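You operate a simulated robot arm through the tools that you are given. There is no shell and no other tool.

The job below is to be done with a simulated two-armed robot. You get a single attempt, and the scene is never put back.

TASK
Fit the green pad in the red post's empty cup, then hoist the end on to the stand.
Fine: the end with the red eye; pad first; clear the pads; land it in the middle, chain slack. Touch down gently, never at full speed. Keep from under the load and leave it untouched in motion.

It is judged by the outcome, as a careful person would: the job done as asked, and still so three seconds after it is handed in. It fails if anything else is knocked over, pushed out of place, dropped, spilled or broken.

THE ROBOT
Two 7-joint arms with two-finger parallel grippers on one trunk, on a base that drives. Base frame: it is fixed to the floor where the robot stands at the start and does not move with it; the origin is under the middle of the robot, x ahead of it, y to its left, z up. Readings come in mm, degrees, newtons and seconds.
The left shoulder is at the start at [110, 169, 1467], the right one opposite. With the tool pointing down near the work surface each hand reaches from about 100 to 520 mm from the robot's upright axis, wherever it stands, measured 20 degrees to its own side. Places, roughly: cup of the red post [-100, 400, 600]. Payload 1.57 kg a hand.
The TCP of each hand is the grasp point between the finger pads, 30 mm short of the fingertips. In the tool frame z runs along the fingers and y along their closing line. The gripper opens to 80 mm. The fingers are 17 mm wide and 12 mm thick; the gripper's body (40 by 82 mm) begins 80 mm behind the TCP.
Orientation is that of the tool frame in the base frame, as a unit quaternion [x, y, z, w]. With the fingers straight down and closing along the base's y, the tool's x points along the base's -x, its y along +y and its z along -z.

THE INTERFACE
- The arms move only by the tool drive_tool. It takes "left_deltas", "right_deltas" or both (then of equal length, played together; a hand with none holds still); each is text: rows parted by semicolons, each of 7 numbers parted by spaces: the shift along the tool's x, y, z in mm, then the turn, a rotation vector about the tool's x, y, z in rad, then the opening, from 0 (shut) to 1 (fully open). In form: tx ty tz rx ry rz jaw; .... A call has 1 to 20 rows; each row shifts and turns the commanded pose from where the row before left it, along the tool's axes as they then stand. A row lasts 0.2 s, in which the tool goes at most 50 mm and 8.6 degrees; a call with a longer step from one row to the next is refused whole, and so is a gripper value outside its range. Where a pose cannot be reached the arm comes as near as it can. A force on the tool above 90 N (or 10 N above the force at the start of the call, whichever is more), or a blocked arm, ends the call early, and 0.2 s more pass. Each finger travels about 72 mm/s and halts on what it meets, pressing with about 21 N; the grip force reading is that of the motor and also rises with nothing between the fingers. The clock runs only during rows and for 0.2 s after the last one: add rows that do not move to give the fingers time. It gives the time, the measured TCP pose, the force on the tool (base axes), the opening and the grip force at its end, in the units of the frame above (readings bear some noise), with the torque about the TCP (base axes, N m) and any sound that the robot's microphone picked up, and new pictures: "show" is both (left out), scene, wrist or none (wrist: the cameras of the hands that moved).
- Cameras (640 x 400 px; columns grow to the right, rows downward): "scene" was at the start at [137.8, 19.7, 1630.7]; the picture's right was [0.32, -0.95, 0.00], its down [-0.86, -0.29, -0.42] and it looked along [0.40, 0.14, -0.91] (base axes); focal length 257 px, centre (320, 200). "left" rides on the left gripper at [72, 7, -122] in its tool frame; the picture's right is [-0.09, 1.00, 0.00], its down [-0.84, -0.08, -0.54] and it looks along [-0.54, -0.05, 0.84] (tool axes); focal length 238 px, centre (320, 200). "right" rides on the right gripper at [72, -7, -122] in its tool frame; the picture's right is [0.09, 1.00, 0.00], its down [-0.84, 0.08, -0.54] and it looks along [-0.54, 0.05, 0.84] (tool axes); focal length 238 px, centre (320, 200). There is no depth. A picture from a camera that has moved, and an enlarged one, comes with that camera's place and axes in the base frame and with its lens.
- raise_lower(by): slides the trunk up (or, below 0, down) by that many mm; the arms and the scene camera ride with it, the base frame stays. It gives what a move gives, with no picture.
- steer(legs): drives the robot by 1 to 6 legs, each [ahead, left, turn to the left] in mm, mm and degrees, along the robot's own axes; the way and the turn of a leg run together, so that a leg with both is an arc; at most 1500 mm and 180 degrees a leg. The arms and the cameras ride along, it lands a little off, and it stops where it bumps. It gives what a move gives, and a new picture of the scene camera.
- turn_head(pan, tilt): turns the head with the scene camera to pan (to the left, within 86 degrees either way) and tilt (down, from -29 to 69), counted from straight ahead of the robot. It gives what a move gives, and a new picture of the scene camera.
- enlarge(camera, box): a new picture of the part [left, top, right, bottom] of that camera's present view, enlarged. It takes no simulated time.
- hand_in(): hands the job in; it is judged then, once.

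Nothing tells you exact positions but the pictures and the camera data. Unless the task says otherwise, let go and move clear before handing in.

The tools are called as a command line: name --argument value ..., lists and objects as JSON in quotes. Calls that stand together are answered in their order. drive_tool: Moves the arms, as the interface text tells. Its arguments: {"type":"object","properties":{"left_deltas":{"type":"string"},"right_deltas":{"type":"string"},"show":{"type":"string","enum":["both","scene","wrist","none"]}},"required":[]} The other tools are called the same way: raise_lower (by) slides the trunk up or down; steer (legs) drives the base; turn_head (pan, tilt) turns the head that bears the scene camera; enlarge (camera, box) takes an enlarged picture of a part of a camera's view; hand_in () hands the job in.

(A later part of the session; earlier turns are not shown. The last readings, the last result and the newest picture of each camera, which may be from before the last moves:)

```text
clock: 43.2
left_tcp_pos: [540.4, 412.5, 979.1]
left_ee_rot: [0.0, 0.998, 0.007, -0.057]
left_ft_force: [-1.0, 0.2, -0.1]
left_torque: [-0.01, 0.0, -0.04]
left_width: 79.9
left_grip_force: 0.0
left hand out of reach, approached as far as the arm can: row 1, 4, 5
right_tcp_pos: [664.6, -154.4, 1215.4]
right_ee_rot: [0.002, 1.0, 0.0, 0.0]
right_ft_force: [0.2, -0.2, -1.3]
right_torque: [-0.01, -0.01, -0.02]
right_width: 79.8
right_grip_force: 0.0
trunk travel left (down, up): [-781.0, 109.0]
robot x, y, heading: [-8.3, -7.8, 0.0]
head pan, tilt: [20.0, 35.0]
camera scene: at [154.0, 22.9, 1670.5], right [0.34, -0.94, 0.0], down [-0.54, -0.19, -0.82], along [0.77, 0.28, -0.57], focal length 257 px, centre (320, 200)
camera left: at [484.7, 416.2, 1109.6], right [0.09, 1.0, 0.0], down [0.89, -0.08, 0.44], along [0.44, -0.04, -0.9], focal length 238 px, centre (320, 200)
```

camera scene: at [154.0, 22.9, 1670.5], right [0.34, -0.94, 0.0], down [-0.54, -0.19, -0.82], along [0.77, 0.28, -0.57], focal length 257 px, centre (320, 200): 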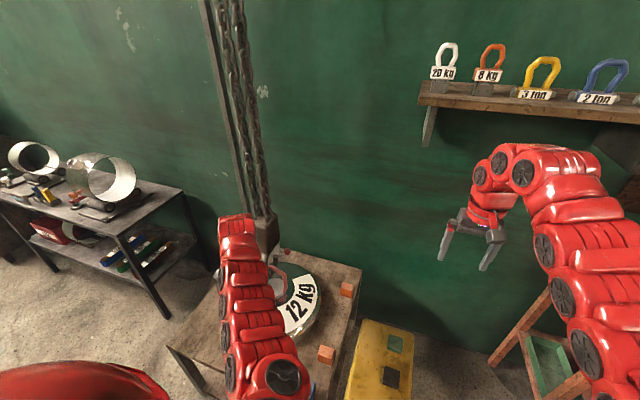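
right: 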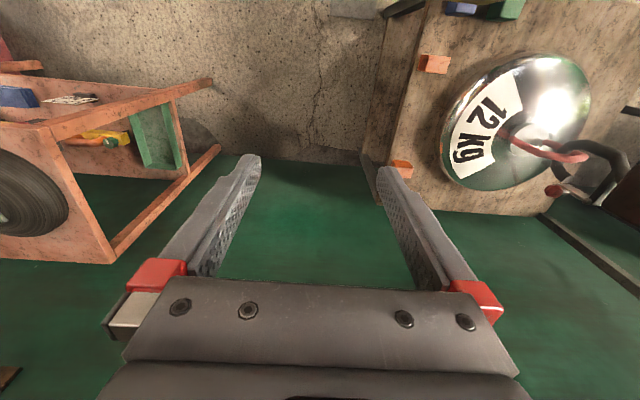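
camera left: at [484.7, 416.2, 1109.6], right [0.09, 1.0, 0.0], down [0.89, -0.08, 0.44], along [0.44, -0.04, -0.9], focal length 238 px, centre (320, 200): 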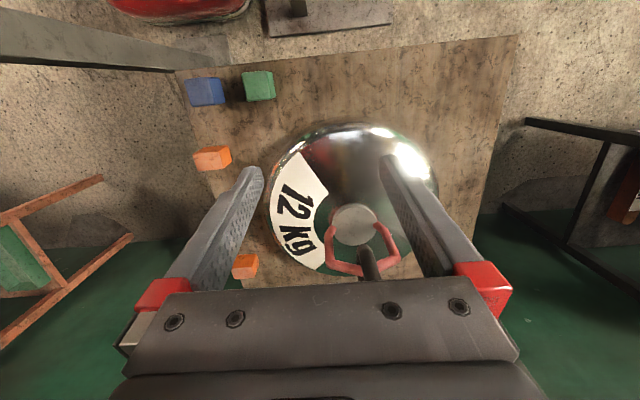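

From the wrist view the green pad is at about [478, 295]. The arm reaches better lower down, so I'll descend toward it and straighten the pitch.

drive_tool --left_deltas "0 0 26 0 -0.03 0 1; 0 0 26 0 -0.03 0 1; 0 0 26 0 -0.03 0 1; 6 -6 26 0 -0.024 0 1; 10 -15 26 0 0 0 1; 10 -15 26 0 0 0 1; 10 -15 26 0 0 0 1; 10 -15 26 0 0 0 1; 10 -15 20 0 0 0 1; 0 -15 10 0 0 0 1" --show "wrist"

```text
clock: 45.4
left_tcp_pos: [478.5, 319.8, 742.8]
left_ee_rot: [0.0, 1.0, 0.007, 0.002]
left_ft_force: [-0.6, 0.3, -1.3]
left_torque: [0.01, -0.01, 0.02]
left_width: 80.0
left_grip_force: 0.2
right_tcp_pos: [665.8, -153.8, 1217.2]
right_ee_rot: [0.001, 1.0, 0.0, 0.0]
right_ft_force: [0.8, 0.1, -0.7]
right_torque: [0.01, -0.01, -0.03]
right_width: 79.8
right_grip_force: 0.0
trunk travel left (down, up): [-781.0, 109.0]
robot x, y, heading: [-9.3, -4.2, -0.0]
head pan, tilt: [20.0, 35.0]
camera left: at [407.3, 323.8, 864.8], right [0.09, 1.0, 0.02], down [0.84, -0.09, 0.54], along [0.54, -0.04, -0.84], focal length 238 px, centre (320, 200)
```

left: 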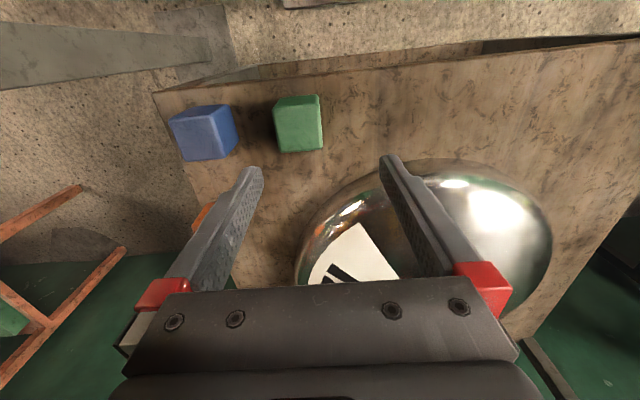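

enlarge --camera "left" --box '[150, 70, 360, 200]'

```text
3.05 times, centred on (255, 135) of left
camera zoom: at [407.3, 323.8, 864.8], right [0.09, 1.0, 0.02], down [0.84, -0.09, 0.54], along [0.54, -0.04, -0.84], focal length 726 px, centre (518, 398)
```

zoom: 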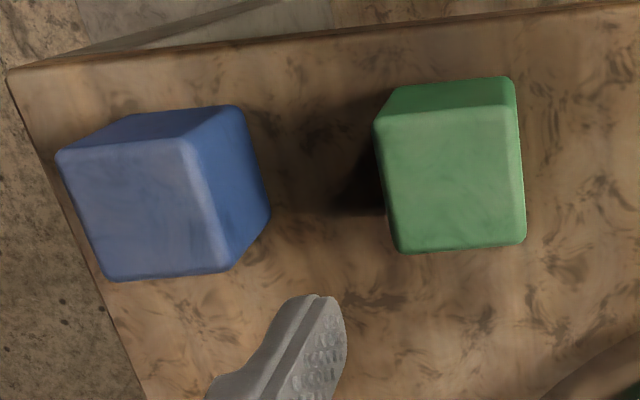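

The green pad is a nearly axis-aligned block, 45 × 45 × ~60 mm, centred at about [476, 299]. The fingers will close along y and hold only its upper half so they stay above the cup rim. I'll centre over it first.

drive_tool --left_deltas "1 -10 10 -0.007 0 0 1; 1 -11 20 -0.007 0 0 1; 0 0 20 0 0 0 1; 0 0 10 0 0 0 1; 0 0 0 0 0 0 1" --show "wrist"

```text
clock: 46.6
left_tcp_pos: [477.1, 300.7, 682.8]
left_ee_rot: [0.001, 1.0, 0.015, 0.001]
left_ft_force: [0.6, 0.1, -0.4]
left_torque: [0.01, 0.03, -0.02]
left_width: 79.9
left_grip_force: 0.1
right_tcp_pos: [664.9, -154.2, 1216.0]
right_ee_rot: [0.0, 1.0, 0.001, 0.0]
right_ft_force: [0.0, 0.5, -0.4]
right_torque: [0.01, 0.0, 0.02]
right_width: 80.0
right_grip_force: 0.1
trunk travel left (down, up): [-781.0, 109.0]
robot x, y, heading: [-12.8, -6.7, -0.0]
head pan, tilt: [20.0, 35.0]
camera left: at [405.4, 303.0, 804.4], right [0.09, 1.0, 0.03], down [0.84, -0.09, 0.54], along [0.54, -0.03, -0.84], focal length 238 px, centre (320, 200)
```

left: 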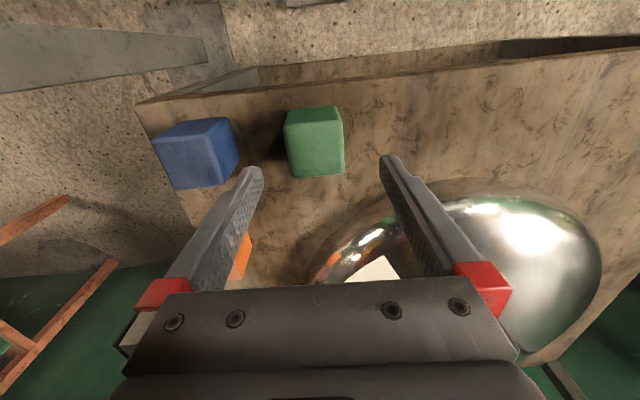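

drive_tool --left_deltas "0 -1 15 0.015 0 0 1; 0 0 15 0.015 0 0 1; 0 0 10 0 0 0 1; 0 0 8 0 0 0 1; 0 0 0 0 0 0 1" --show "wrist"

enlarge --camera "left" --box '[220, 70, 420, 220]'

```text
clock: 47.8
left_tcp_pos: [476.6, 299.6, 634.7]
left_ee_rot: [0.0, 1.0, 0.0, 0.001]
left_ft_force: [-0.3, -0.2, 0.0]
left_torque: [-0.01, -0.01, 0.0]
left_width: 79.9
left_grip_force: 0.1
right_tcp_pos: [665.0, -154.3, 1216.8]
right_ee_rot: [0.0, 1.0, 0.0, 0.0]
right_ft_force: [-0.4, 0.0, -0.4]
right_torque: [0.01, 0.01, -0.02]
right_width: 79.9
right_grip_force: 0.1
trunk travel left (down, up): [-781.0, 109.0]
robot x, y, heading: [-12.6, -9.0, 0.0]
head pan, tilt: [20.0, 35.0]
camera left: at [405.7, 306.2, 755.9], right [0.09, 1.0, 0.0], down [0.84, -0.08, 0.54], along [0.54, -0.05, -0.84], focal length 238 px, centre (320, 200)
```

left: 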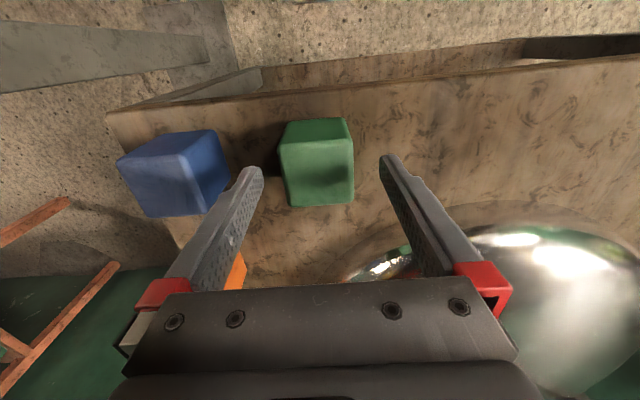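

```text
2.67 times, centred on (320, 145) of left
camera zoom: at [405.7, 306.2, 755.9], right [0.09, 1.0, 0.0], down [0.84, -0.08, 0.54], along [0.54, -0.05, -0.84], focal length 636 px, centre (320, 347)
```

zoom: 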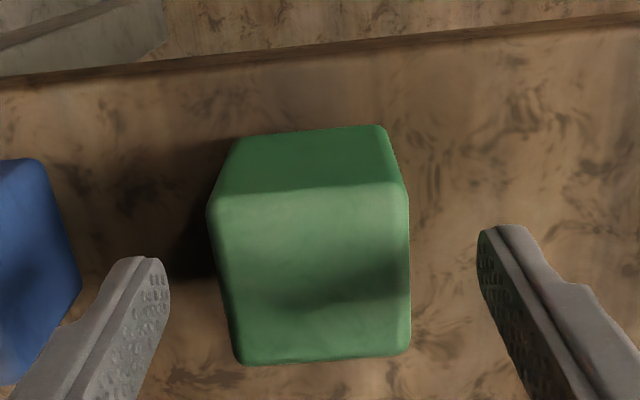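

drive_tool --left_deltas "0 -1 7 0 0 0 1; 0 0 7 0 0 0 1; 0 0 0 0 0 0 0.7; 0 0 0 0 0 0 0.4; 0 0 0 0 0 0 0.3; 0 0 0 0 0 0 0.3; 0 0 0 0 0 0 0.3" --show "wrist"

```text
clock: 49.4
left_tcp_pos: [475.2, 299.8, 623.9]
left_ee_rot: [0.0, 1.0, 0.0, 0.0]
left_ft_force: [-2.3, 1.3, 2.4]
left_torque: [0.07, 0.08, 0.02]
left_width: 49.7
left_grip_force: 21.2
left hand out of reach, approached as far as the arm can: row 2
right_tcp_pos: [665.3, -153.1, 1216.9]
right_ee_rot: [0.0, 1.0, 0.0, 0.0]
right_ft_force: [0.1, -0.1, -0.8]
right_torque: [-0.03, 0.0, 0.02]
right_width: 80.0
right_grip_force: 0.0
trunk travel left (down, up): [-781.0, 109.0]
robot x, y, heading: [-7.7, -9.0, -0.4]
head pan, tilt: [20.0, 35.0]
camera left: at [403.1, 304.4, 744.9], right [0.09, 1.0, 0.0], down [0.84, -0.08, 0.54], along [0.54, -0.05, -0.84], focal length 238 px, centre (320, 200)
```

left: 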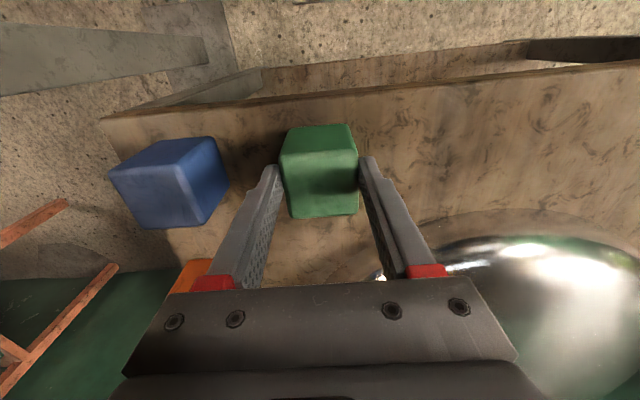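

enlarge --camera "left" --box '[220, 90, 420, 240]'

```text
2.67 times, centred on (320, 165) of left
camera zoom: at [403.1, 304.4, 744.9], right [0.09, 1.0, 0.0], down [0.84, -0.08, 0.54], along [0.54, -0.05, -0.84], focal length 636 px, centre (320, 293)
```

zoom: 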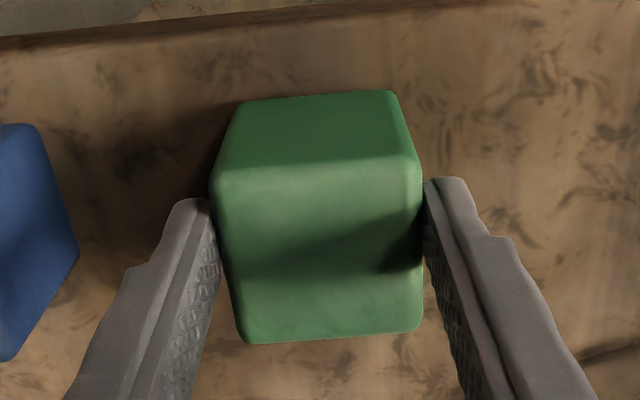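

The pad is 50 mm wide, so by scale its top is at about z≈600 and the table at ≈538. My grip is only on its top few mm and the arm is near its reach limit. I'll open, lower the trunk 25 mm and re-grip deeper.

drive_tool --left_deltas "0 0 0 0 0 0 0.8; 0 0 0 0 0 0 0.9; 0 0 0 0 0 0 0.9" --show "none"

raise_lower --by -24

drive_tool --left_deltas "0 0 0 0 0 0 0.9" --show "both"

enlarge --camera "left" --box '[220, 90, 420, 240]'

```text
clock: 50.2
left_tcp_pos: [474.7, 298.9, 622.3]
left_ee_rot: [-0.001, 1.0, -0.001, 0.001]
left_ft_force: [0.0, 0.1, 1.5]
left_torque: [-0.01, -0.01, 0.01]
left_width: 71.9
left_grip_force: 0.1
right_tcp_pos: [664.4, -153.6, 1215.0]
right_ee_rot: [0.0, 1.0, 0.0, -0.001]
right_ft_force: [0.1, -0.2, 0.3]
right_torque: [0.0, -0.04, 0.03]
right_width: 80.0
right_grip_force: 0.1
trunk travel left (down, up): [-781.0, 109.0]
robot x, y, heading: [-11.3, -7.5, -0.4]
head pan, tilt: [20.0, 35.0]
```

```text
clock: 50.9
left_tcp_pos: [474.9, 298.5, 598.2]
left_ee_rot: [0.0, 1.0, 0.0, 0.002]
left_ft_force: [-0.1, -0.8, -0.5]
left_torque: [-0.01, 0.0, -0.01]
left_width: 72.0
left_grip_force: 0.1
right_tcp_pos: [665.0, -153.7, 1192.9]
right_ee_rot: [0.001, 1.0, 0.0, 0.0]
right_ft_force: [-1.0, 0.4, -0.7]
right_torque: [-0.04, 0.0, 0.03]
right_width: 80.1
right_grip_force: 0.1
trunk travel left (down, up): [-757.0, 133.0]
robot x, y, heading: [-12.9, -10.0, -0.1]
head pan, tilt: [20.0, 35.0]
```

```text
clock: 51.3
left_tcp_pos: [474.6, 297.9, 599.7]
left_ee_rot: [0.0, 1.0, 0.0, 0.001]
left_ft_force: [0.1, 0.0, -0.3]
left_torque: [-0.02, 0.02, 0.03]
left_width: 72.0
left_grip_force: 0.1
right_tcp_pos: [665.0, -154.0, 1190.4]
right_ee_rot: [0.001, 1.0, 0.0, -0.001]
right_ft_force: [0.4, 0.2, 0.1]
right_torque: [0.0, -0.02, -0.02]
right_width: 80.4
right_grip_force: 0.0
trunk travel left (down, up): [-757.0, 133.0]
robot x, y, heading: [-9.7, -2.9, -0.2]
head pan, tilt: [20.0, 35.0]
camera scene: at [154.2, 23.4, 1646.5], right [0.34, -0.94, 0.0], down [-0.54, -0.19, -0.82], along [0.77, 0.28, -0.57], focal length 257 px, centre (320, 200)
camera left: at [403.6, 304.3, 720.6], right [0.09, 1.0, 0.0], down [0.84, -0.08, 0.54], along [0.54, -0.05, -0.84], focal length 238 px, centre (320, 200)
```

scene: 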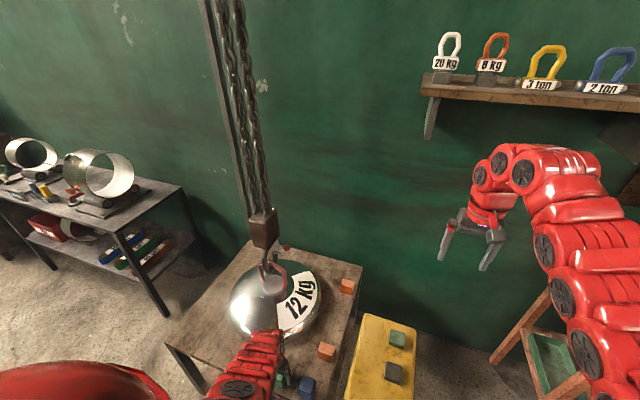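
left: 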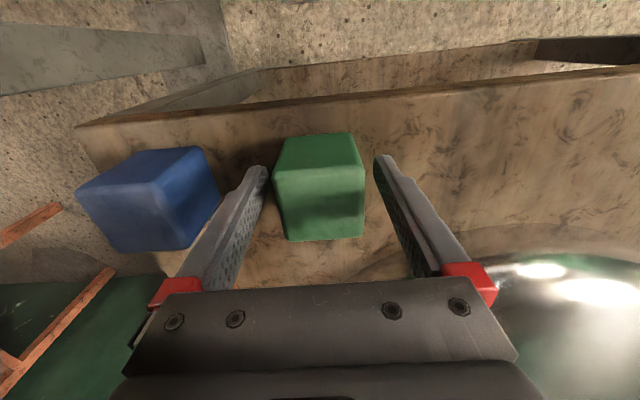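

```text
2.67 times, centred on (320, 165) of left
camera zoom: at [403.6, 304.3, 720.6], right [0.09, 1.0, 0.0], down [0.84, -0.08, 0.54], along [0.54, -0.05, -0.84], focal length 636 px, centre (320, 293)
```

zoom: 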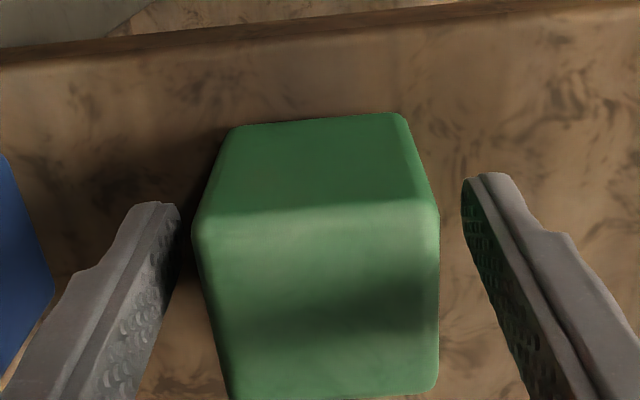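

drive_tool --left_deltas "-5 0 0 0 0 0 0.9; -5 0 0 0 0 0 0.9; 0 0 0 0 0 0 0.7; 0 0 0 0 0 0 0.5; 0 0 0 0 0 0 0.4; 0 0 0 0 0 0 0.4; 0 0 0 0 0 0 0.4" --show "wrist"

```text
clock: 52.9
left_tcp_pos: [476.9, 299.0, 599.9]
left_ee_rot: [0.0, 1.0, 0.0, 0.002]
left_ft_force: [0.4, 1.8, 3.5]
left_torque: [0.04, 0.03, 0.01]
left_width: 49.7
left_grip_force: 21.3
left hand out of reach, approached as far as the arm can: row 2
right_tcp_pos: [665.1, -153.8, 1191.6]
right_ee_rot: [0.001, 1.0, 0.0, 0.0]
right_ft_force: [0.4, -0.3, -0.4]
right_torque: [0.05, 0.0, -0.01]
right_width: 79.9
right_grip_force: 0.0
trunk travel left (down, up): [-757.0, 133.0]
robot x, y, heading: [-14.0, -6.1, -0.0]
head pan, tilt: [20.0, 35.0]
camera left: at [407.8, 304.3, 721.7], right [0.09, 1.0, 0.0], down [0.84, -0.08, 0.54], along [0.54, -0.05, -0.84], focal length 238 px, centre (320, 200)
```

left: 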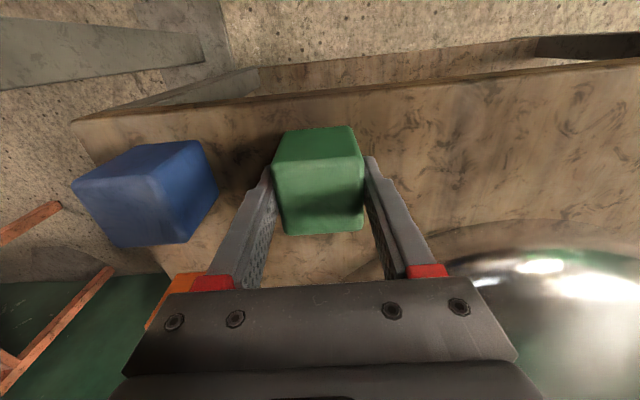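

The grip is solid at 50 mm wide and 21 N. I'll lift with the trunk, then back away from the platform.

raise_lower --by 125

drive_tool --left_deltas "5 0 -20 0 0 0 0.4; 5 0 -20 0 0 0 0.4; 5 0 -20 0 0 0 0.4; 5 0 -20 0 0 0 0.4; 0 0 0 0 0 0 0.4" --show "both"

```text
clock: 54.5
left_tcp_pos: [479.0, 298.6, 724.8]
left_ee_rot: [0.0, 1.0, 0.001, 0.001]
left_ft_force: [-0.5, -0.2, -0.5]
left_torque: [-0.01, 0.0, -0.04]
left_width: 50.1
left_grip_force: 20.9
right_tcp_pos: [665.4, -153.6, 1316.2]
right_ee_rot: [0.0, 1.0, 0.0, 0.0]
right_ft_force: [0.1, 0.8, -0.3]
right_torque: [-0.01, 0.02, -0.04]
right_width: 80.1
right_grip_force: 0.1
trunk travel left (down, up): [-882.0, 8.0]
robot x, y, heading: [-9.5, -11.6, -0.2]
head pan, tilt: [20.0, 35.0]
```

```text
clock: 55.6
left_tcp_pos: [457.8, 297.7, 805.2]
left_ee_rot: [0.001, 1.0, 0.0, 0.002]
left_ft_force: [-0.1, 0.5, -1.3]
left_torque: [-0.01, -0.01, -0.02]
left_width: 49.8
left_grip_force: 20.7
right_tcp_pos: [665.4, -155.8, 1316.4]
right_ee_rot: [0.001, 1.0, 0.0, 0.0]
right_ft_force: [0.2, 0.0, -0.2]
right_torque: [0.05, -0.01, 0.03]
right_width: 79.9
right_grip_force: 0.1
trunk travel left (down, up): [-882.0, 8.0]
robot x, y, heading: [-10.0, -5.9, 0.1]
head pan, tilt: [20.0, 35.0]
camera scene: at [153.2, 22.3, 1771.6], right [0.34, -0.94, 0.0], down [-0.54, -0.19, -0.82], along [0.77, 0.28, -0.57], focal length 257 px, centre (320, 200)
camera left: at [387.3, 303.8, 926.7], right [0.09, 1.0, 0.0], down [0.83, -0.08, 0.54], along [0.54, -0.05, -0.84], focal length 238 px, centre (320, 200)
```

scene: 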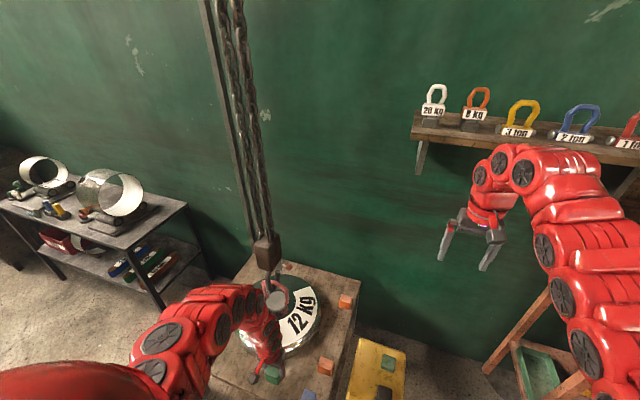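
left: 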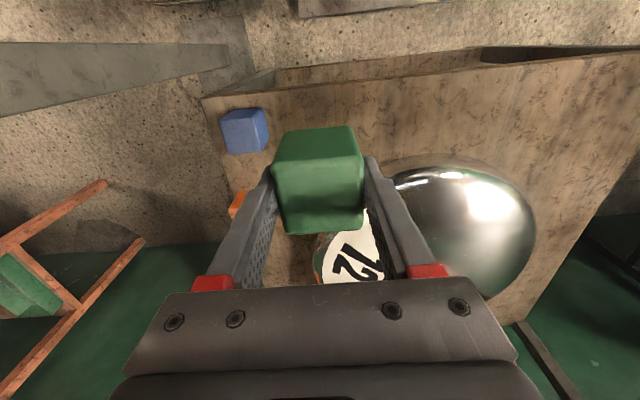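

steer --legs '[[-580, 0, 0], [0, 95, 0]]'

drive_tool --left_deltas "0 0 0 0 0 0 0.4" --show "both"

```text
clock: 59.7
left_tcp_pos: [-124.7, 391.8, 805.9]
left_ee_rot: [0.002, 1.0, 0.0, 0.002]
left_ft_force: [0.7, -0.5, -1.2]
left_torque: [0.02, -0.01, 0.01]
left_width: 49.8
left_grip_force: 21.1
right_tcp_pos: [81.7, -62.6, 1317.1]
right_ee_rot: [0.002, 1.0, 0.001, 0.0]
right_ft_force: [-0.4, 0.0, 0.5]
right_torque: [0.03, 0.02, 0.01]
right_width: 79.9
right_grip_force: 0.0
trunk travel left (down, up): [-882.0, 8.0]
robot x, y, heading: [-590.6, 88.7, -0.2]
head pan, tilt: [20.0, 35.0]
camera scene: at [-429.3, 116.0, 1771.6], right [0.34, -0.94, 0.0], down [-0.54, -0.19, -0.82], along [0.77, 0.28, -0.57], focal length 257 px, centre (320, 200)
```

scene: 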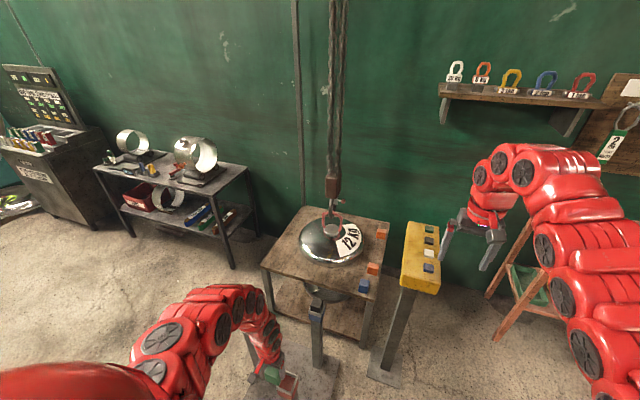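

```text
clock: 60.1
left_tcp_pos: [-123.2, 391.7, 804.9]
left_ee_rot: [0.003, 1.0, 0.001, 0.002]
left_ft_force: [-0.4, 0.0, -2.7]
left_torque: [-0.01, 0.01, -0.04]
left_width: 49.8
left_grip_force: 21.1
right_tcp_pos: [82.5, -63.0, 1315.4]
right_ee_rot: [0.003, 1.0, 0.001, 0.002]
right_ft_force: [-0.8, -0.4, -0.6]
right_torque: [0.05, -0.04, 0.02]
right_width: 80.0
right_grip_force: 0.1
trunk travel left (down, up): [-882.0, 8.0]
robot x, y, heading: [-593.6, 91.4, -0.2]
head pan, tilt: [20.0, 35.0]
camera scene: at [-428.6, 115.3, 1771.5], right [0.34, -0.94, 0.0], down [-0.54, -0.19, -0.82], along [0.77, 0.28, -0.57], focal length 257 px, centre (320, 200)
camera left: at [-194.3, 397.3, 926.7], right [0.1, 1.0, 0.0], down [0.83, -0.08, 0.54], along [0.54, -0.05, -0.84], focal length 238 px, centre (320, 200)
```

scene: 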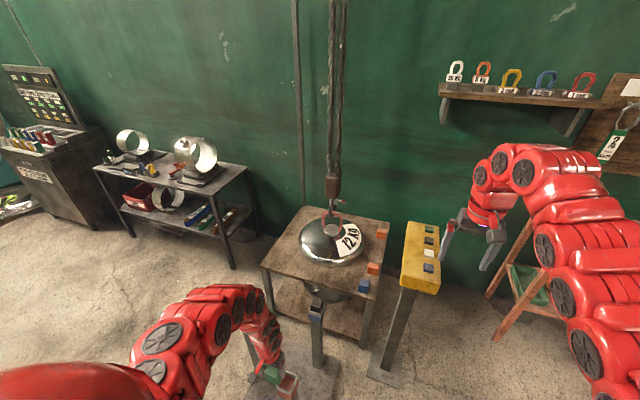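
left: 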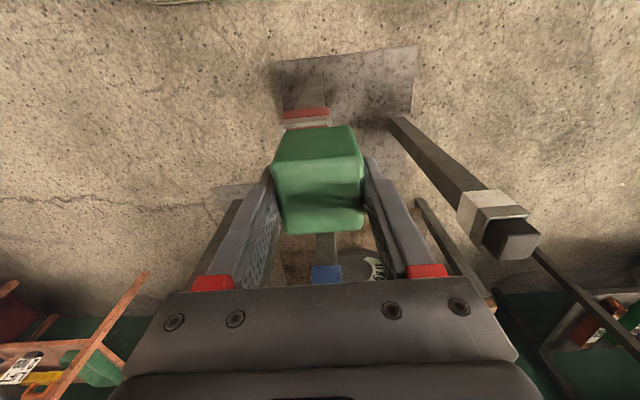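

The pad is hanging near the red cup. I'll zoom in to measure where the cup is relative to it.

enlarge --camera "left" --box '[250, 70, 410, 170]'

enlarge --camera "scene" --box '[230, 330, 330, 400]'

```text
4.00 times, centred on (330, 120) of left
camera zoom: at [-194.3, 397.3, 926.7], right [0.1, 1.0, 0.0], down [0.83, -0.08, 0.54], along [0.54, -0.05, -0.84], focal length 953 px, centre (280, 520)
```

zoom: 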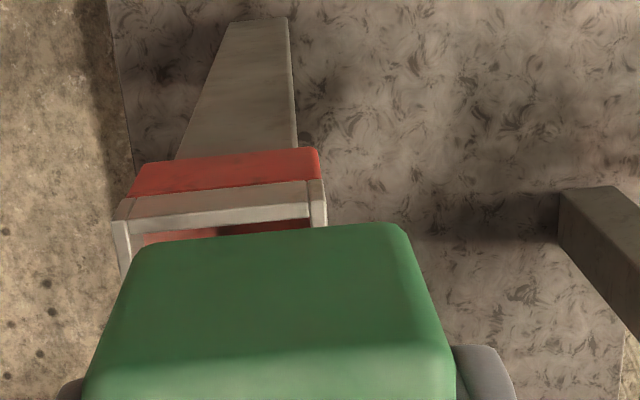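

```text
5.71 times, centred on (280, 365) of scene
camera zoom: at [-428.6, 115.3, 1771.5], right [0.34, -0.94, 0.0], down [-0.54, -0.19, -0.82], along [0.77, 0.28, -0.57], focal length 1466 px, centre (549, -743)
```

zoom: 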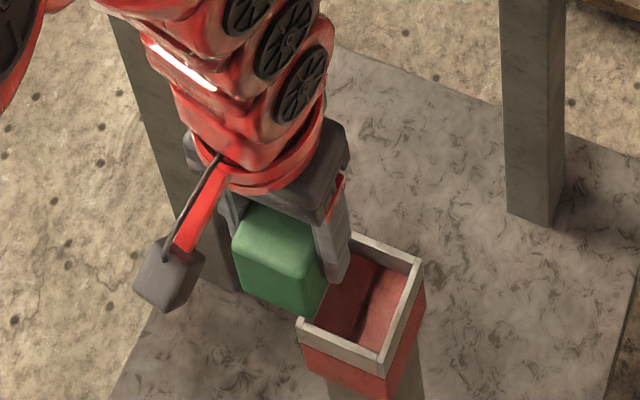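

The cup rim appears at about x -125..-60, y 345..406, z≈645, and the pad sits about 10 mm ahead of the TCP in x. I'll bring the pad above the cup and check again from both cameras.

drive_tool --left_deltas "-6 -4 10 0 0 0 0.4; -6 -4 15 0 0 0 0.4; -6 -4 15 0 0 0 0.4; -4 -4 15 0 0 0 0.4; 0 0 0 0 0 0 0.4; 0 0 0 0 0 0 0.4" --show "both"

enlarge --camera "scene" --box '[250, 330, 350, 400]'

enlarge --camera "left" --box '[230, 90, 390, 250]'

```text
clock: 61.5
left_tcp_pos: [-101.8, 377.5, 748.5]
left_ee_rot: [0.001, 1.0, 0.0, 0.001]
left_ft_force: [0.0, -0.2, -2.2]
left_torque: [-0.02, -0.05, -0.01]
left_width: 49.8
left_grip_force: 21.2
right_tcp_pos: [82.4, -60.3, 1316.9]
right_ee_rot: [0.002, 1.0, 0.0, -0.001]
right_ft_force: [0.9, -0.2, 0.7]
right_torque: [0.01, 0.02, -0.01]
right_width: 80.2
right_grip_force: 0.1
trunk travel left (down, up): [-882.0, 8.0]
robot x, y, heading: [-592.5, 86.9, -0.5]
head pan, tilt: [20.0, 35.0]
camera scene: at [-428.9, 118.9, 1771.5], right [0.34, -0.94, 0.0], down [-0.54, -0.19, -0.82], along [0.77, 0.28, -0.57], focal length 257 px, centre (320, 200)
camera left: at [-172.7, 383.0, 870.8], right [0.1, 1.0, 0.0], down [0.84, -0.08, 0.54], along [0.54, -0.05, -0.84], focal length 238 px, centre (320, 200)
```

scene: 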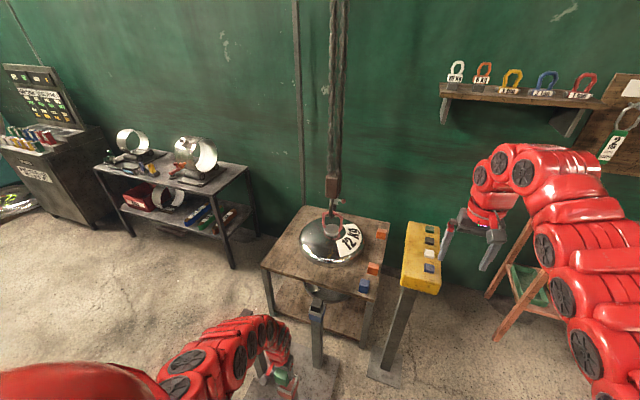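
left: 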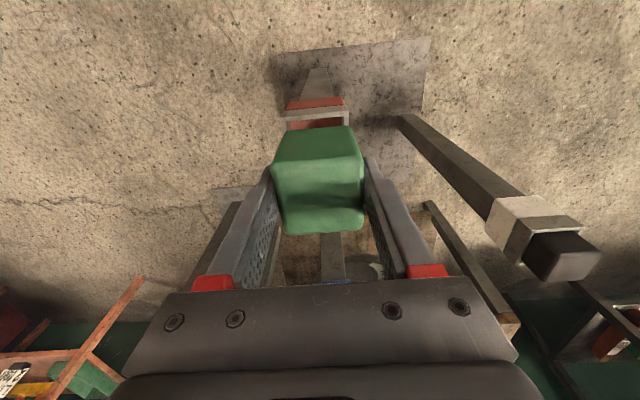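

```text
5.71 times, centred on (300, 365) of scene
camera zoom: at [-428.9, 118.9, 1771.5], right [0.34, -0.94, 0.0], down [-0.54, -0.19, -0.82], along [0.77, 0.28, -0.57], focal length 1466 px, centre (434, -743)
```

zoom: 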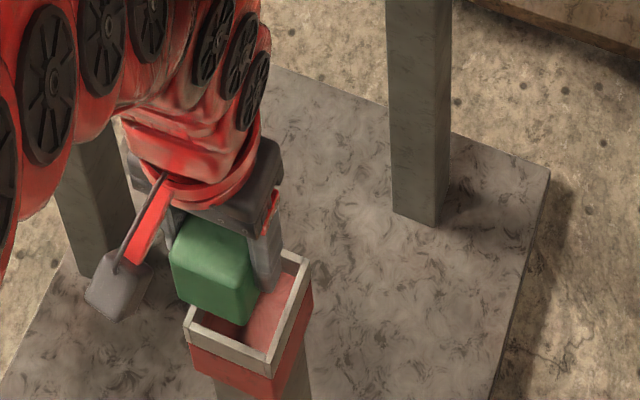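

```text
2.50 times, centred on (310, 170) of left
camera zoom: at [-172.7, 383.0, 870.8], right [0.1, 1.0, 0.0], down [0.84, -0.08, 0.54], along [0.54, -0.05, -0.84], focal length 596 px, centre (345, 275)
```

zoom: 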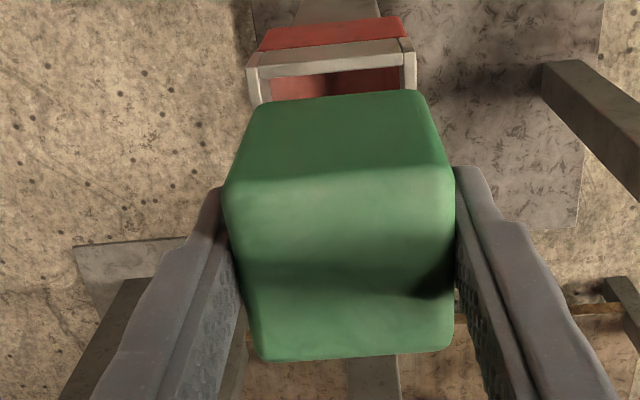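

enlarge --camera "scene" --box '[272, 366, 312, 400]'

enlarge --camera "left" --box '[280, 85, 360, 135]'

```text
11.76 times, centred on (292, 383) of scene
camera zoom: at [-428.9, 118.9, 1771.5], right [0.34, -0.94, 0.0], down [-0.54, -0.19, -0.82], along [0.77, 0.28, -0.57], focal length 3018 px, centre (649, -1953)
```

zoom: 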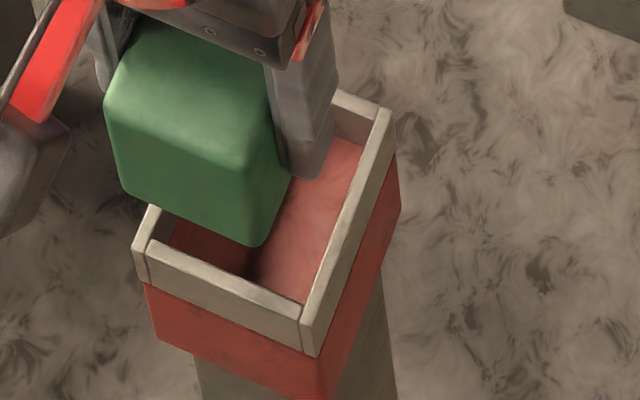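

```text
8.00 times, centred on (320, 110) of left
camera zoom: at [-172.7, 383.0, 870.8], right [0.1, 1.0, 0.0], down [0.84, -0.08, 0.54], along [0.54, -0.05, -0.84], focal length 1907 px, centre (320, 920)
```

zoom: 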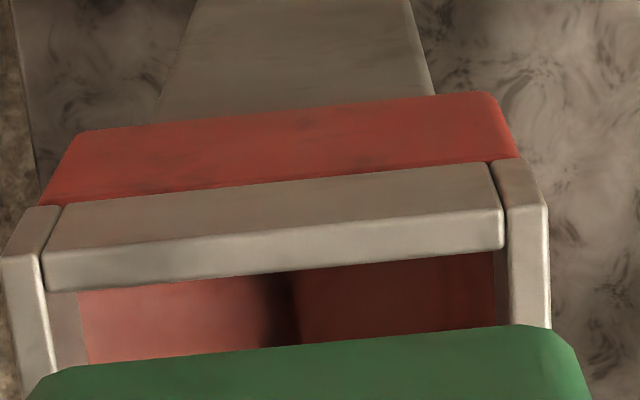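

The cup's inside is a few mm wider than the pad, with 4–5 mm walls. I'll shift about -3 mm in y and +4 mm in x, then go down to just above the rim.

drive_tool --left_deltas "-2 -1.5 8 0 0 0 0.4; -2 -1.5 8 0 0 0 0.4; 0 0 8 0 0 0 0.4; 0 0 4 0 0 0 0.4; 0 0 0 0 0 0 0.4; 0 0 0 0 0 0 0.4" --show "none"

enlarge --camera "scene" --box '[272, 366, 312, 400]'

enlarge --camera "left" --box '[280, 85, 376, 145]'

```text
clock: 62.9
left_tcp_pos: [-97.1, 373.7, 725.6]
left_ee_rot: [0.002, 1.0, 0.0, 0.0]
left_ft_force: [0.1, 0.2, -2.0]
left_torque: [-0.03, 0.02, 0.01]
left_width: 49.7
left_grip_force: 20.6
left hand out of reach, approached as far as the arm can: row 4
right_tcp_pos: [81.8, -60.1, 1316.2]
right_ee_rot: [0.001, 1.0, 0.0, -0.001]
right_ft_force: [-0.3, -0.3, 0.1]
right_torque: [0.01, 0.01, -0.01]
right_width: 80.2
right_grip_force: 0.0
trunk travel left (down, up): [-882.0, 8.0]
robot x, y, heading: [-592.2, 93.6, -0.1]
head pan, tilt: [20.0, 35.0]
```

```text
11.76 times, centred on (292, 383) of scene
camera zoom: at [-428.9, 118.2, 1771.5], right [0.34, -0.94, 0.0], down [-0.54, -0.19, -0.82], along [0.77, 0.28, -0.57], focal length 3018 px, centre (649, -1953)
```

zoom: 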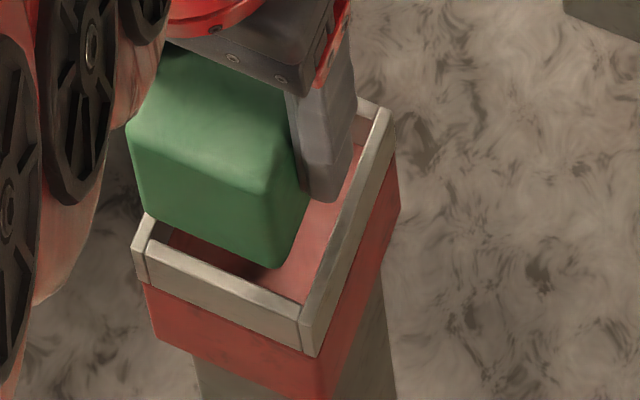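

```text
6.67 times, centred on (328, 115) of left
camera zoom: at [-169.1, 379.7, 847.6], right [0.1, 1.0, 0.0], down [0.84, -0.08, 0.54], along [0.54, -0.05, -0.84], focal length 1589 px, centre (267, 767)
```

zoom: 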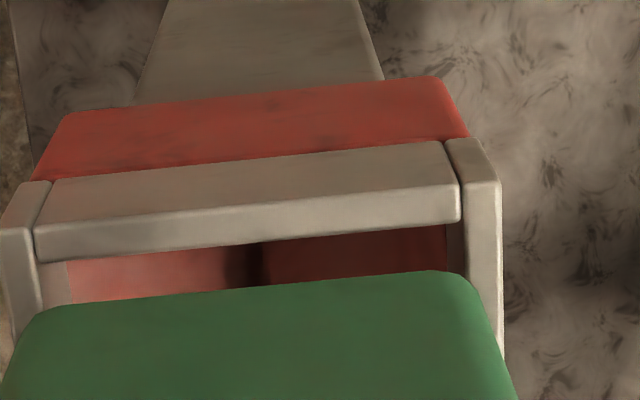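

By combining both views, the pad bottom is only about 8 mm above the rim and it looks roughly centred. I'll descend with the trunk in small steps and watch forces and pictures.

raise_lower --by -6

enlarge --camera "scene" --box '[272, 366, 312, 400]'

enlarge --camera "left" --box '[280, 85, 376, 145]'

```text
clock: 63.4
left_tcp_pos: [-98.6, 373.7, 719.3]
left_ee_rot: [0.002, 1.0, 0.0, 0.001]
left_ft_force: [-0.3, -0.7, -1.5]
left_torque: [-0.04, 0.01, -0.05]
left_width: 49.6
left_grip_force: 21.3
right_tcp_pos: [82.4, -59.7, 1311.3]
right_ee_rot: [0.001, 1.0, 0.0, 0.0]
right_ft_force: [0.4, -0.4, 0.2]
right_torque: [0.0, -0.02, 0.0]
right_width: 79.8
right_grip_force: 0.1
trunk travel left (down, up): [-876.0, 14.0]
robot x, y, heading: [-591.7, 91.1, -0.0]
head pan, tilt: [20.0, 35.0]
```

```text
11.76 times, centred on (292, 383) of scene
camera zoom: at [-428.6, 118.4, 1765.4], right [0.34, -0.94, 0.0], down [-0.54, -0.19, -0.82], along [0.77, 0.28, -0.57], focal length 3018 px, centre (649, -1953)
```

zoom: 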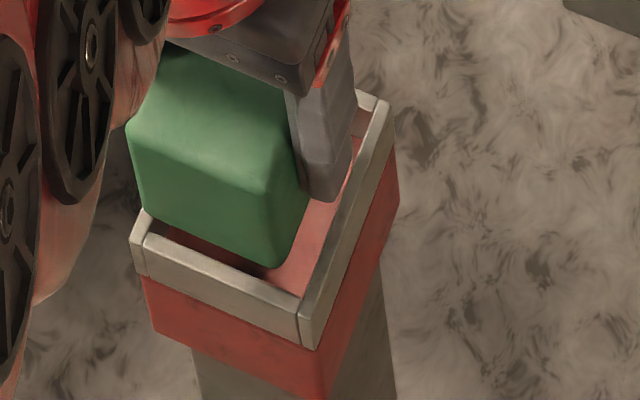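

```text
6.67 times, centred on (328, 115) of left
camera zoom: at [-168.9, 379.9, 841.5], right [0.1, 1.0, 0.0], down [0.84, -0.08, 0.54], along [0.54, -0.05, -0.84], focal length 1589 px, centre (267, 767)
```

zoom: 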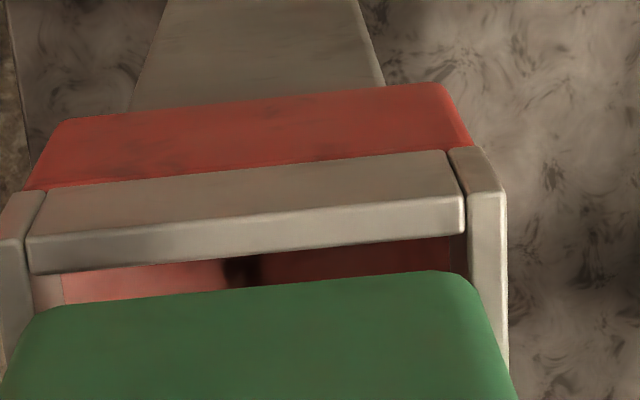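

drive_tool --left_deltas "-3 0 0 0 0 0 0.4; 0 0 0 0 0 0 0.4" --show "none"

raise_lower --by -8

enlarge --camera "scene" --box '[272, 366, 312, 400]'

enlarge --camera "left" --box '[272, 85, 368, 145]'

```text
clock: 64.0
left_tcp_pos: [-95.0, 374.2, 721.7]
left_ee_rot: [0.002, 1.0, -0.001, 0.001]
left_ft_force: [0.3, 0.4, -2.0]
left_torque: [0.0, -0.03, 0.01]
left_width: 49.9
left_grip_force: 21.0
right_tcp_pos: [81.2, -59.7, 1310.7]
right_ee_rot: [0.001, 1.0, 0.0, 0.0]
right_ft_force: [-0.5, -0.5, 0.5]
right_torque: [0.03, -0.02, 0.0]
right_width: 79.9
right_grip_force: 0.1
trunk travel left (down, up): [-876.0, 14.0]
robot x, y, heading: [-593.9, 88.7, -0.2]
head pan, tilt: [20.0, 35.0]
```

```text
clock: 64.6
left_tcp_pos: [-95.1, 373.9, 712.3]
left_ee_rot: [0.002, 1.0, -0.001, 0.001]
left_ft_force: [-0.2, -0.2, -2.4]
left_torque: [0.0, -0.03, -0.02]
left_width: 49.8
left_grip_force: 21.1
right_tcp_pos: [81.2, -59.2, 1303.9]
right_ee_rot: [0.002, 1.0, 0.001, 0.0]
right_ft_force: [-0.5, -0.5, 0.5]
right_torque: [0.01, 0.0, -0.01]
right_width: 80.0
right_grip_force: 0.1
trunk travel left (down, up): [-868.0, 22.0]
robot x, y, heading: [-593.3, 84.4, -0.3]
head pan, tilt: [20.0, 35.0]
```

```text
11.76 times, centred on (292, 383) of scene
camera zoom: at [-428.7, 118.7, 1757.4], right [0.34, -0.94, 0.0], down [-0.54, -0.19, -0.82], along [0.77, 0.28, -0.57], focal length 3018 px, centre (649, -1953)
```

zoom: 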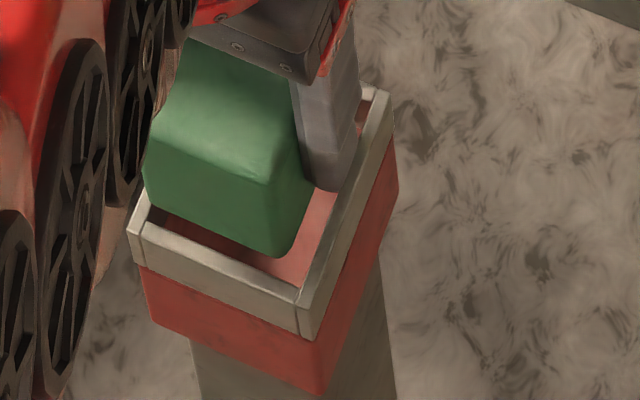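

```text
6.67 times, centred on (320, 115) of left
camera zoom: at [-166.1, 379.7, 833.9], right [0.1, 1.0, 0.0], down [0.84, -0.08, 0.54], along [0.54, -0.05, -0.84], focal length 1589 px, centre (320, 767)
```

zoom: 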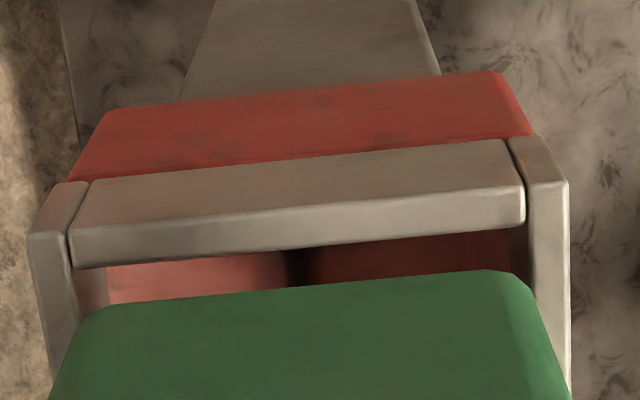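

drive_tool --left_deltas "0 -0.7 0 0 0 0 0.4; 0 0 0 0 0 0 0.4" --show "none"

raise_lower --by -7

enlarge --camera "scene" --box '[272, 366, 312, 400]'

enlarge --camera "left" --box '[272, 85, 368, 145]'

```text
clock: 65.2
left_tcp_pos: [-94.2, 373.7, 711.7]
left_ee_rot: [0.001, 1.0, -0.002, 0.002]
left_ft_force: [0.7, 0.2, -2.1]
left_torque: [-0.01, -0.02, -0.01]
left_width: 49.7
left_grip_force: 20.6
right_tcp_pos: [82.3, -60.6, 1303.0]
right_ee_rot: [0.001, 1.0, -0.001, 0.0]
right_ft_force: [-0.1, 0.1, 0.5]
right_torque: [0.0, -0.02, 0.01]
right_width: 80.1
right_grip_force: 0.1
trunk travel left (down, up): [-868.0, 22.0]
robot x, y, heading: [-592.0, 84.2, -0.1]
head pan, tilt: [20.0, 35.0]
```

```text
clock: 65.8
left_tcp_pos: [-94.6, 374.1, 705.5]
left_ee_rot: [0.002, 1.0, -0.001, 0.001]
left_ft_force: [0.7, 0.2, -1.9]
left_torque: [0.0, -0.04, 0.0]
left_width: 50.0
left_grip_force: 20.7
right_tcp_pos: [82.1, -59.5, 1295.2]
right_ee_rot: [0.002, 1.0, 0.001, 0.0]
right_ft_force: [-0.4, -0.6, 0.1]
right_torque: [-0.01, 0.03, 0.0]
right_width: 80.1
right_grip_force: 0.0
trunk travel left (down, up): [-861.0, 29.0]
robot x, y, heading: [-590.8, 90.3, -0.3]
head pan, tilt: [20.0, 35.0]
```

```text
11.76 times, centred on (292, 383) of scene
camera zoom: at [-428.7, 118.6, 1750.4], right [0.34, -0.94, 0.0], down [-0.54, -0.19, -0.82], along [0.77, 0.28, -0.57], focal length 3018 px, centre (649, -1953)
```

zoom: 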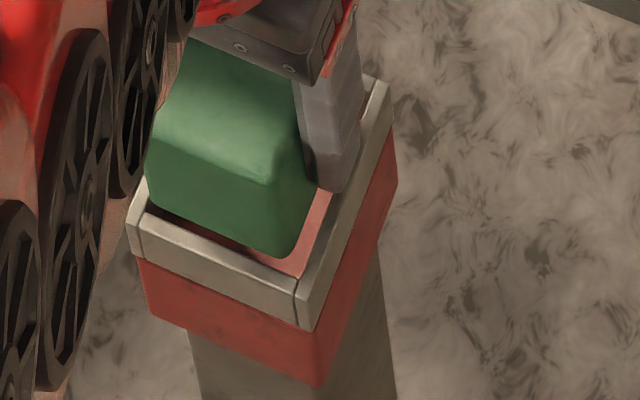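

```text
6.67 times, centred on (320, 115) of left
camera zoom: at [-165.9, 378.9, 826.8], right [0.1, 1.0, 0.0], down [0.84, -0.08, 0.54], along [0.54, -0.05, -0.84], focal length 1589 px, centre (320, 767)
```

zoom: 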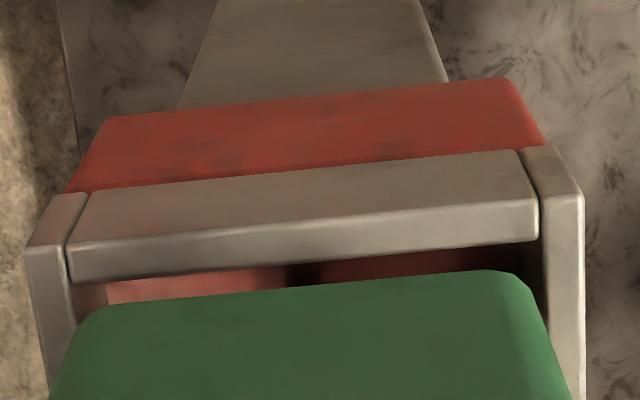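

raise_lower --by -6

enlarge --camera "scene" --box '[272, 366, 312, 400]'

enlarge --camera "left" --box '[272, 85, 368, 145]'

```text
clock: 66.3
left_tcp_pos: [-96.0, 373.5, 699.3]
left_ee_rot: [0.001, 1.0, -0.001, 0.001]
left_ft_force: [-0.6, 0.5, -1.8]
left_torque: [-0.01, 0.01, -0.03]
left_width: 50.0
left_grip_force: 21.1
right_tcp_pos: [81.7, -60.0, 1289.7]
right_ee_rot: [0.001, 1.0, 0.0, 0.0]
right_ft_force: [-0.4, 0.2, 0.4]
right_torque: [0.02, 0.01, 0.0]
right_width: 79.9
right_grip_force: 0.1
trunk travel left (down, up): [-855.0, 35.0]
robot x, y, heading: [-590.0, 87.1, -0.3]
head pan, tilt: [20.0, 35.0]
```

```text
11.76 times, centred on (292, 383) of scene
camera zoom: at [-428.5, 118.6, 1744.4], right [0.34, -0.94, 0.0], down [-0.54, -0.19, -0.82], along [0.77, 0.28, -0.57], focal length 3018 px, centre (649, -1953)
```

zoom: 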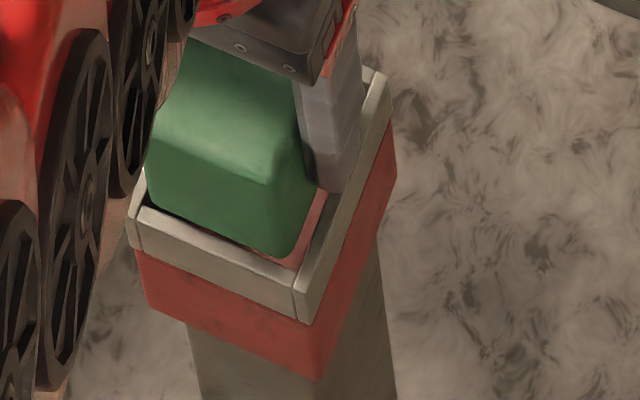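

```text
6.67 times, centred on (320, 115) of left
camera zoom: at [-165.9, 378.9, 820.8], right [0.1, 1.0, 0.0], down [0.84, -0.08, 0.54], along [0.54, -0.05, -0.84], focal length 1589 px, centre (320, 767)
```

zoom: 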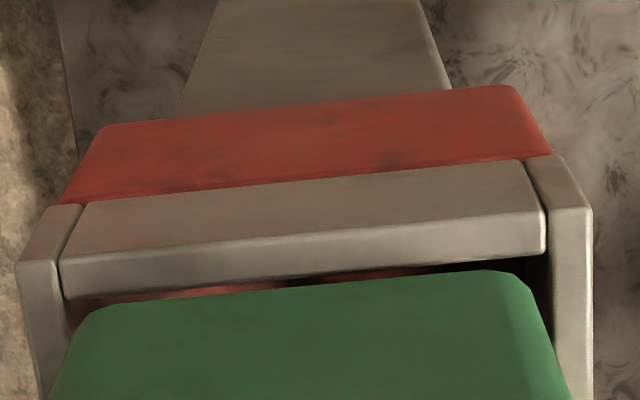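

drive_tool --left_deltas "-1.5 0 0 0 0 0 0.4; 0 0 0 0 0 0 0.4" --show "none"

raise_lower --by -5

enlarge --camera "scene" --box '[272, 366, 312, 400]'

enlarge --camera "left" --box '[272, 85, 368, 145]'

```text
clock: 66.9
left_tcp_pos: [-94.7, 374.0, 699.4]
left_ee_rot: [0.001, 1.0, 0.0, 0.001]
left_ft_force: [0.3, 0.0, -2.1]
left_torque: [0.01, 0.01, 0.01]
left_width: 50.1
left_grip_force: 21.4
right_tcp_pos: [82.1, -60.0, 1289.3]
right_ee_rot: [0.002, 1.0, 0.0, 0.001]
right_ft_force: [-0.1, 1.0, 0.1]
right_torque: [-0.01, 0.03, -0.02]
right_width: 79.9
right_grip_force: 0.0
trunk travel left (down, up): [-855.0, 35.0]
robot x, y, heading: [-590.9, 90.4, -0.4]
head pan, tilt: [20.0, 35.0]
```

```text
clock: 67.5
left_tcp_pos: [-94.7, 373.0, 695.1]
left_ee_rot: [0.002, 1.0, 0.0, 0.003]
left_ft_force: [-2.0, -1.3, 5.3]
left_torque: [0.07, 0.22, 0.05]
left_width: 49.9
left_grip_force: 20.5
right_tcp_pos: [81.9, -60.4, 1285.6]
right_ee_rot: [0.002, 1.0, 0.001, 0.0]
right_ft_force: [-0.3, -0.7, 0.1]
right_torque: [0.0, 0.02, 0.01]
right_width: 79.9
right_grip_force: 0.1
trunk travel left (down, up): [-850.0, 40.0]
robot x, y, heading: [-595.1, 90.1, -0.0]
head pan, tilt: [20.0, 35.0]
```

```text
11.76 times, centred on (292, 383) of scene
camera zoom: at [-429.7, 118.1, 1739.6], right [0.34, -0.94, 0.0], down [-0.54, -0.19, -0.82], along [0.77, 0.28, -0.57], focal length 3018 px, centre (649, -1953)
```

zoom: 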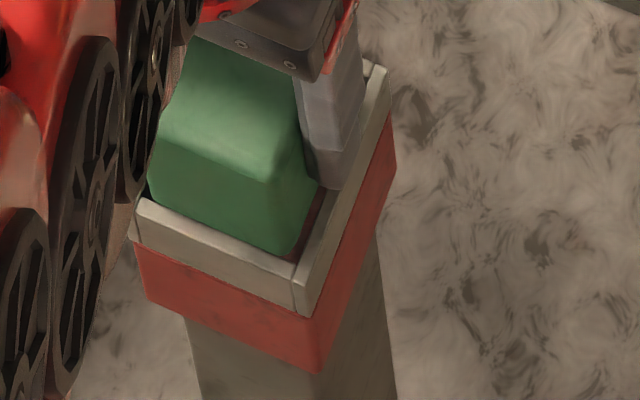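

```text
6.67 times, centred on (320, 115) of left
camera zoom: at [-165.7, 378.6, 816.8], right [0.1, 1.0, 0.0], down [0.84, -0.08, 0.54], along [0.54, -0.05, -0.84], focal length 1589 px, centre (320, 767)
```

zoom: 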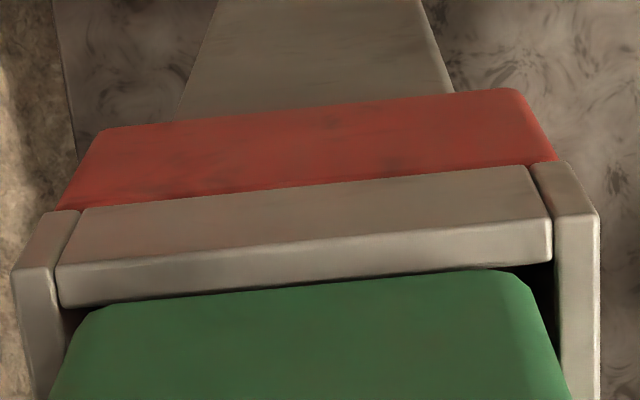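

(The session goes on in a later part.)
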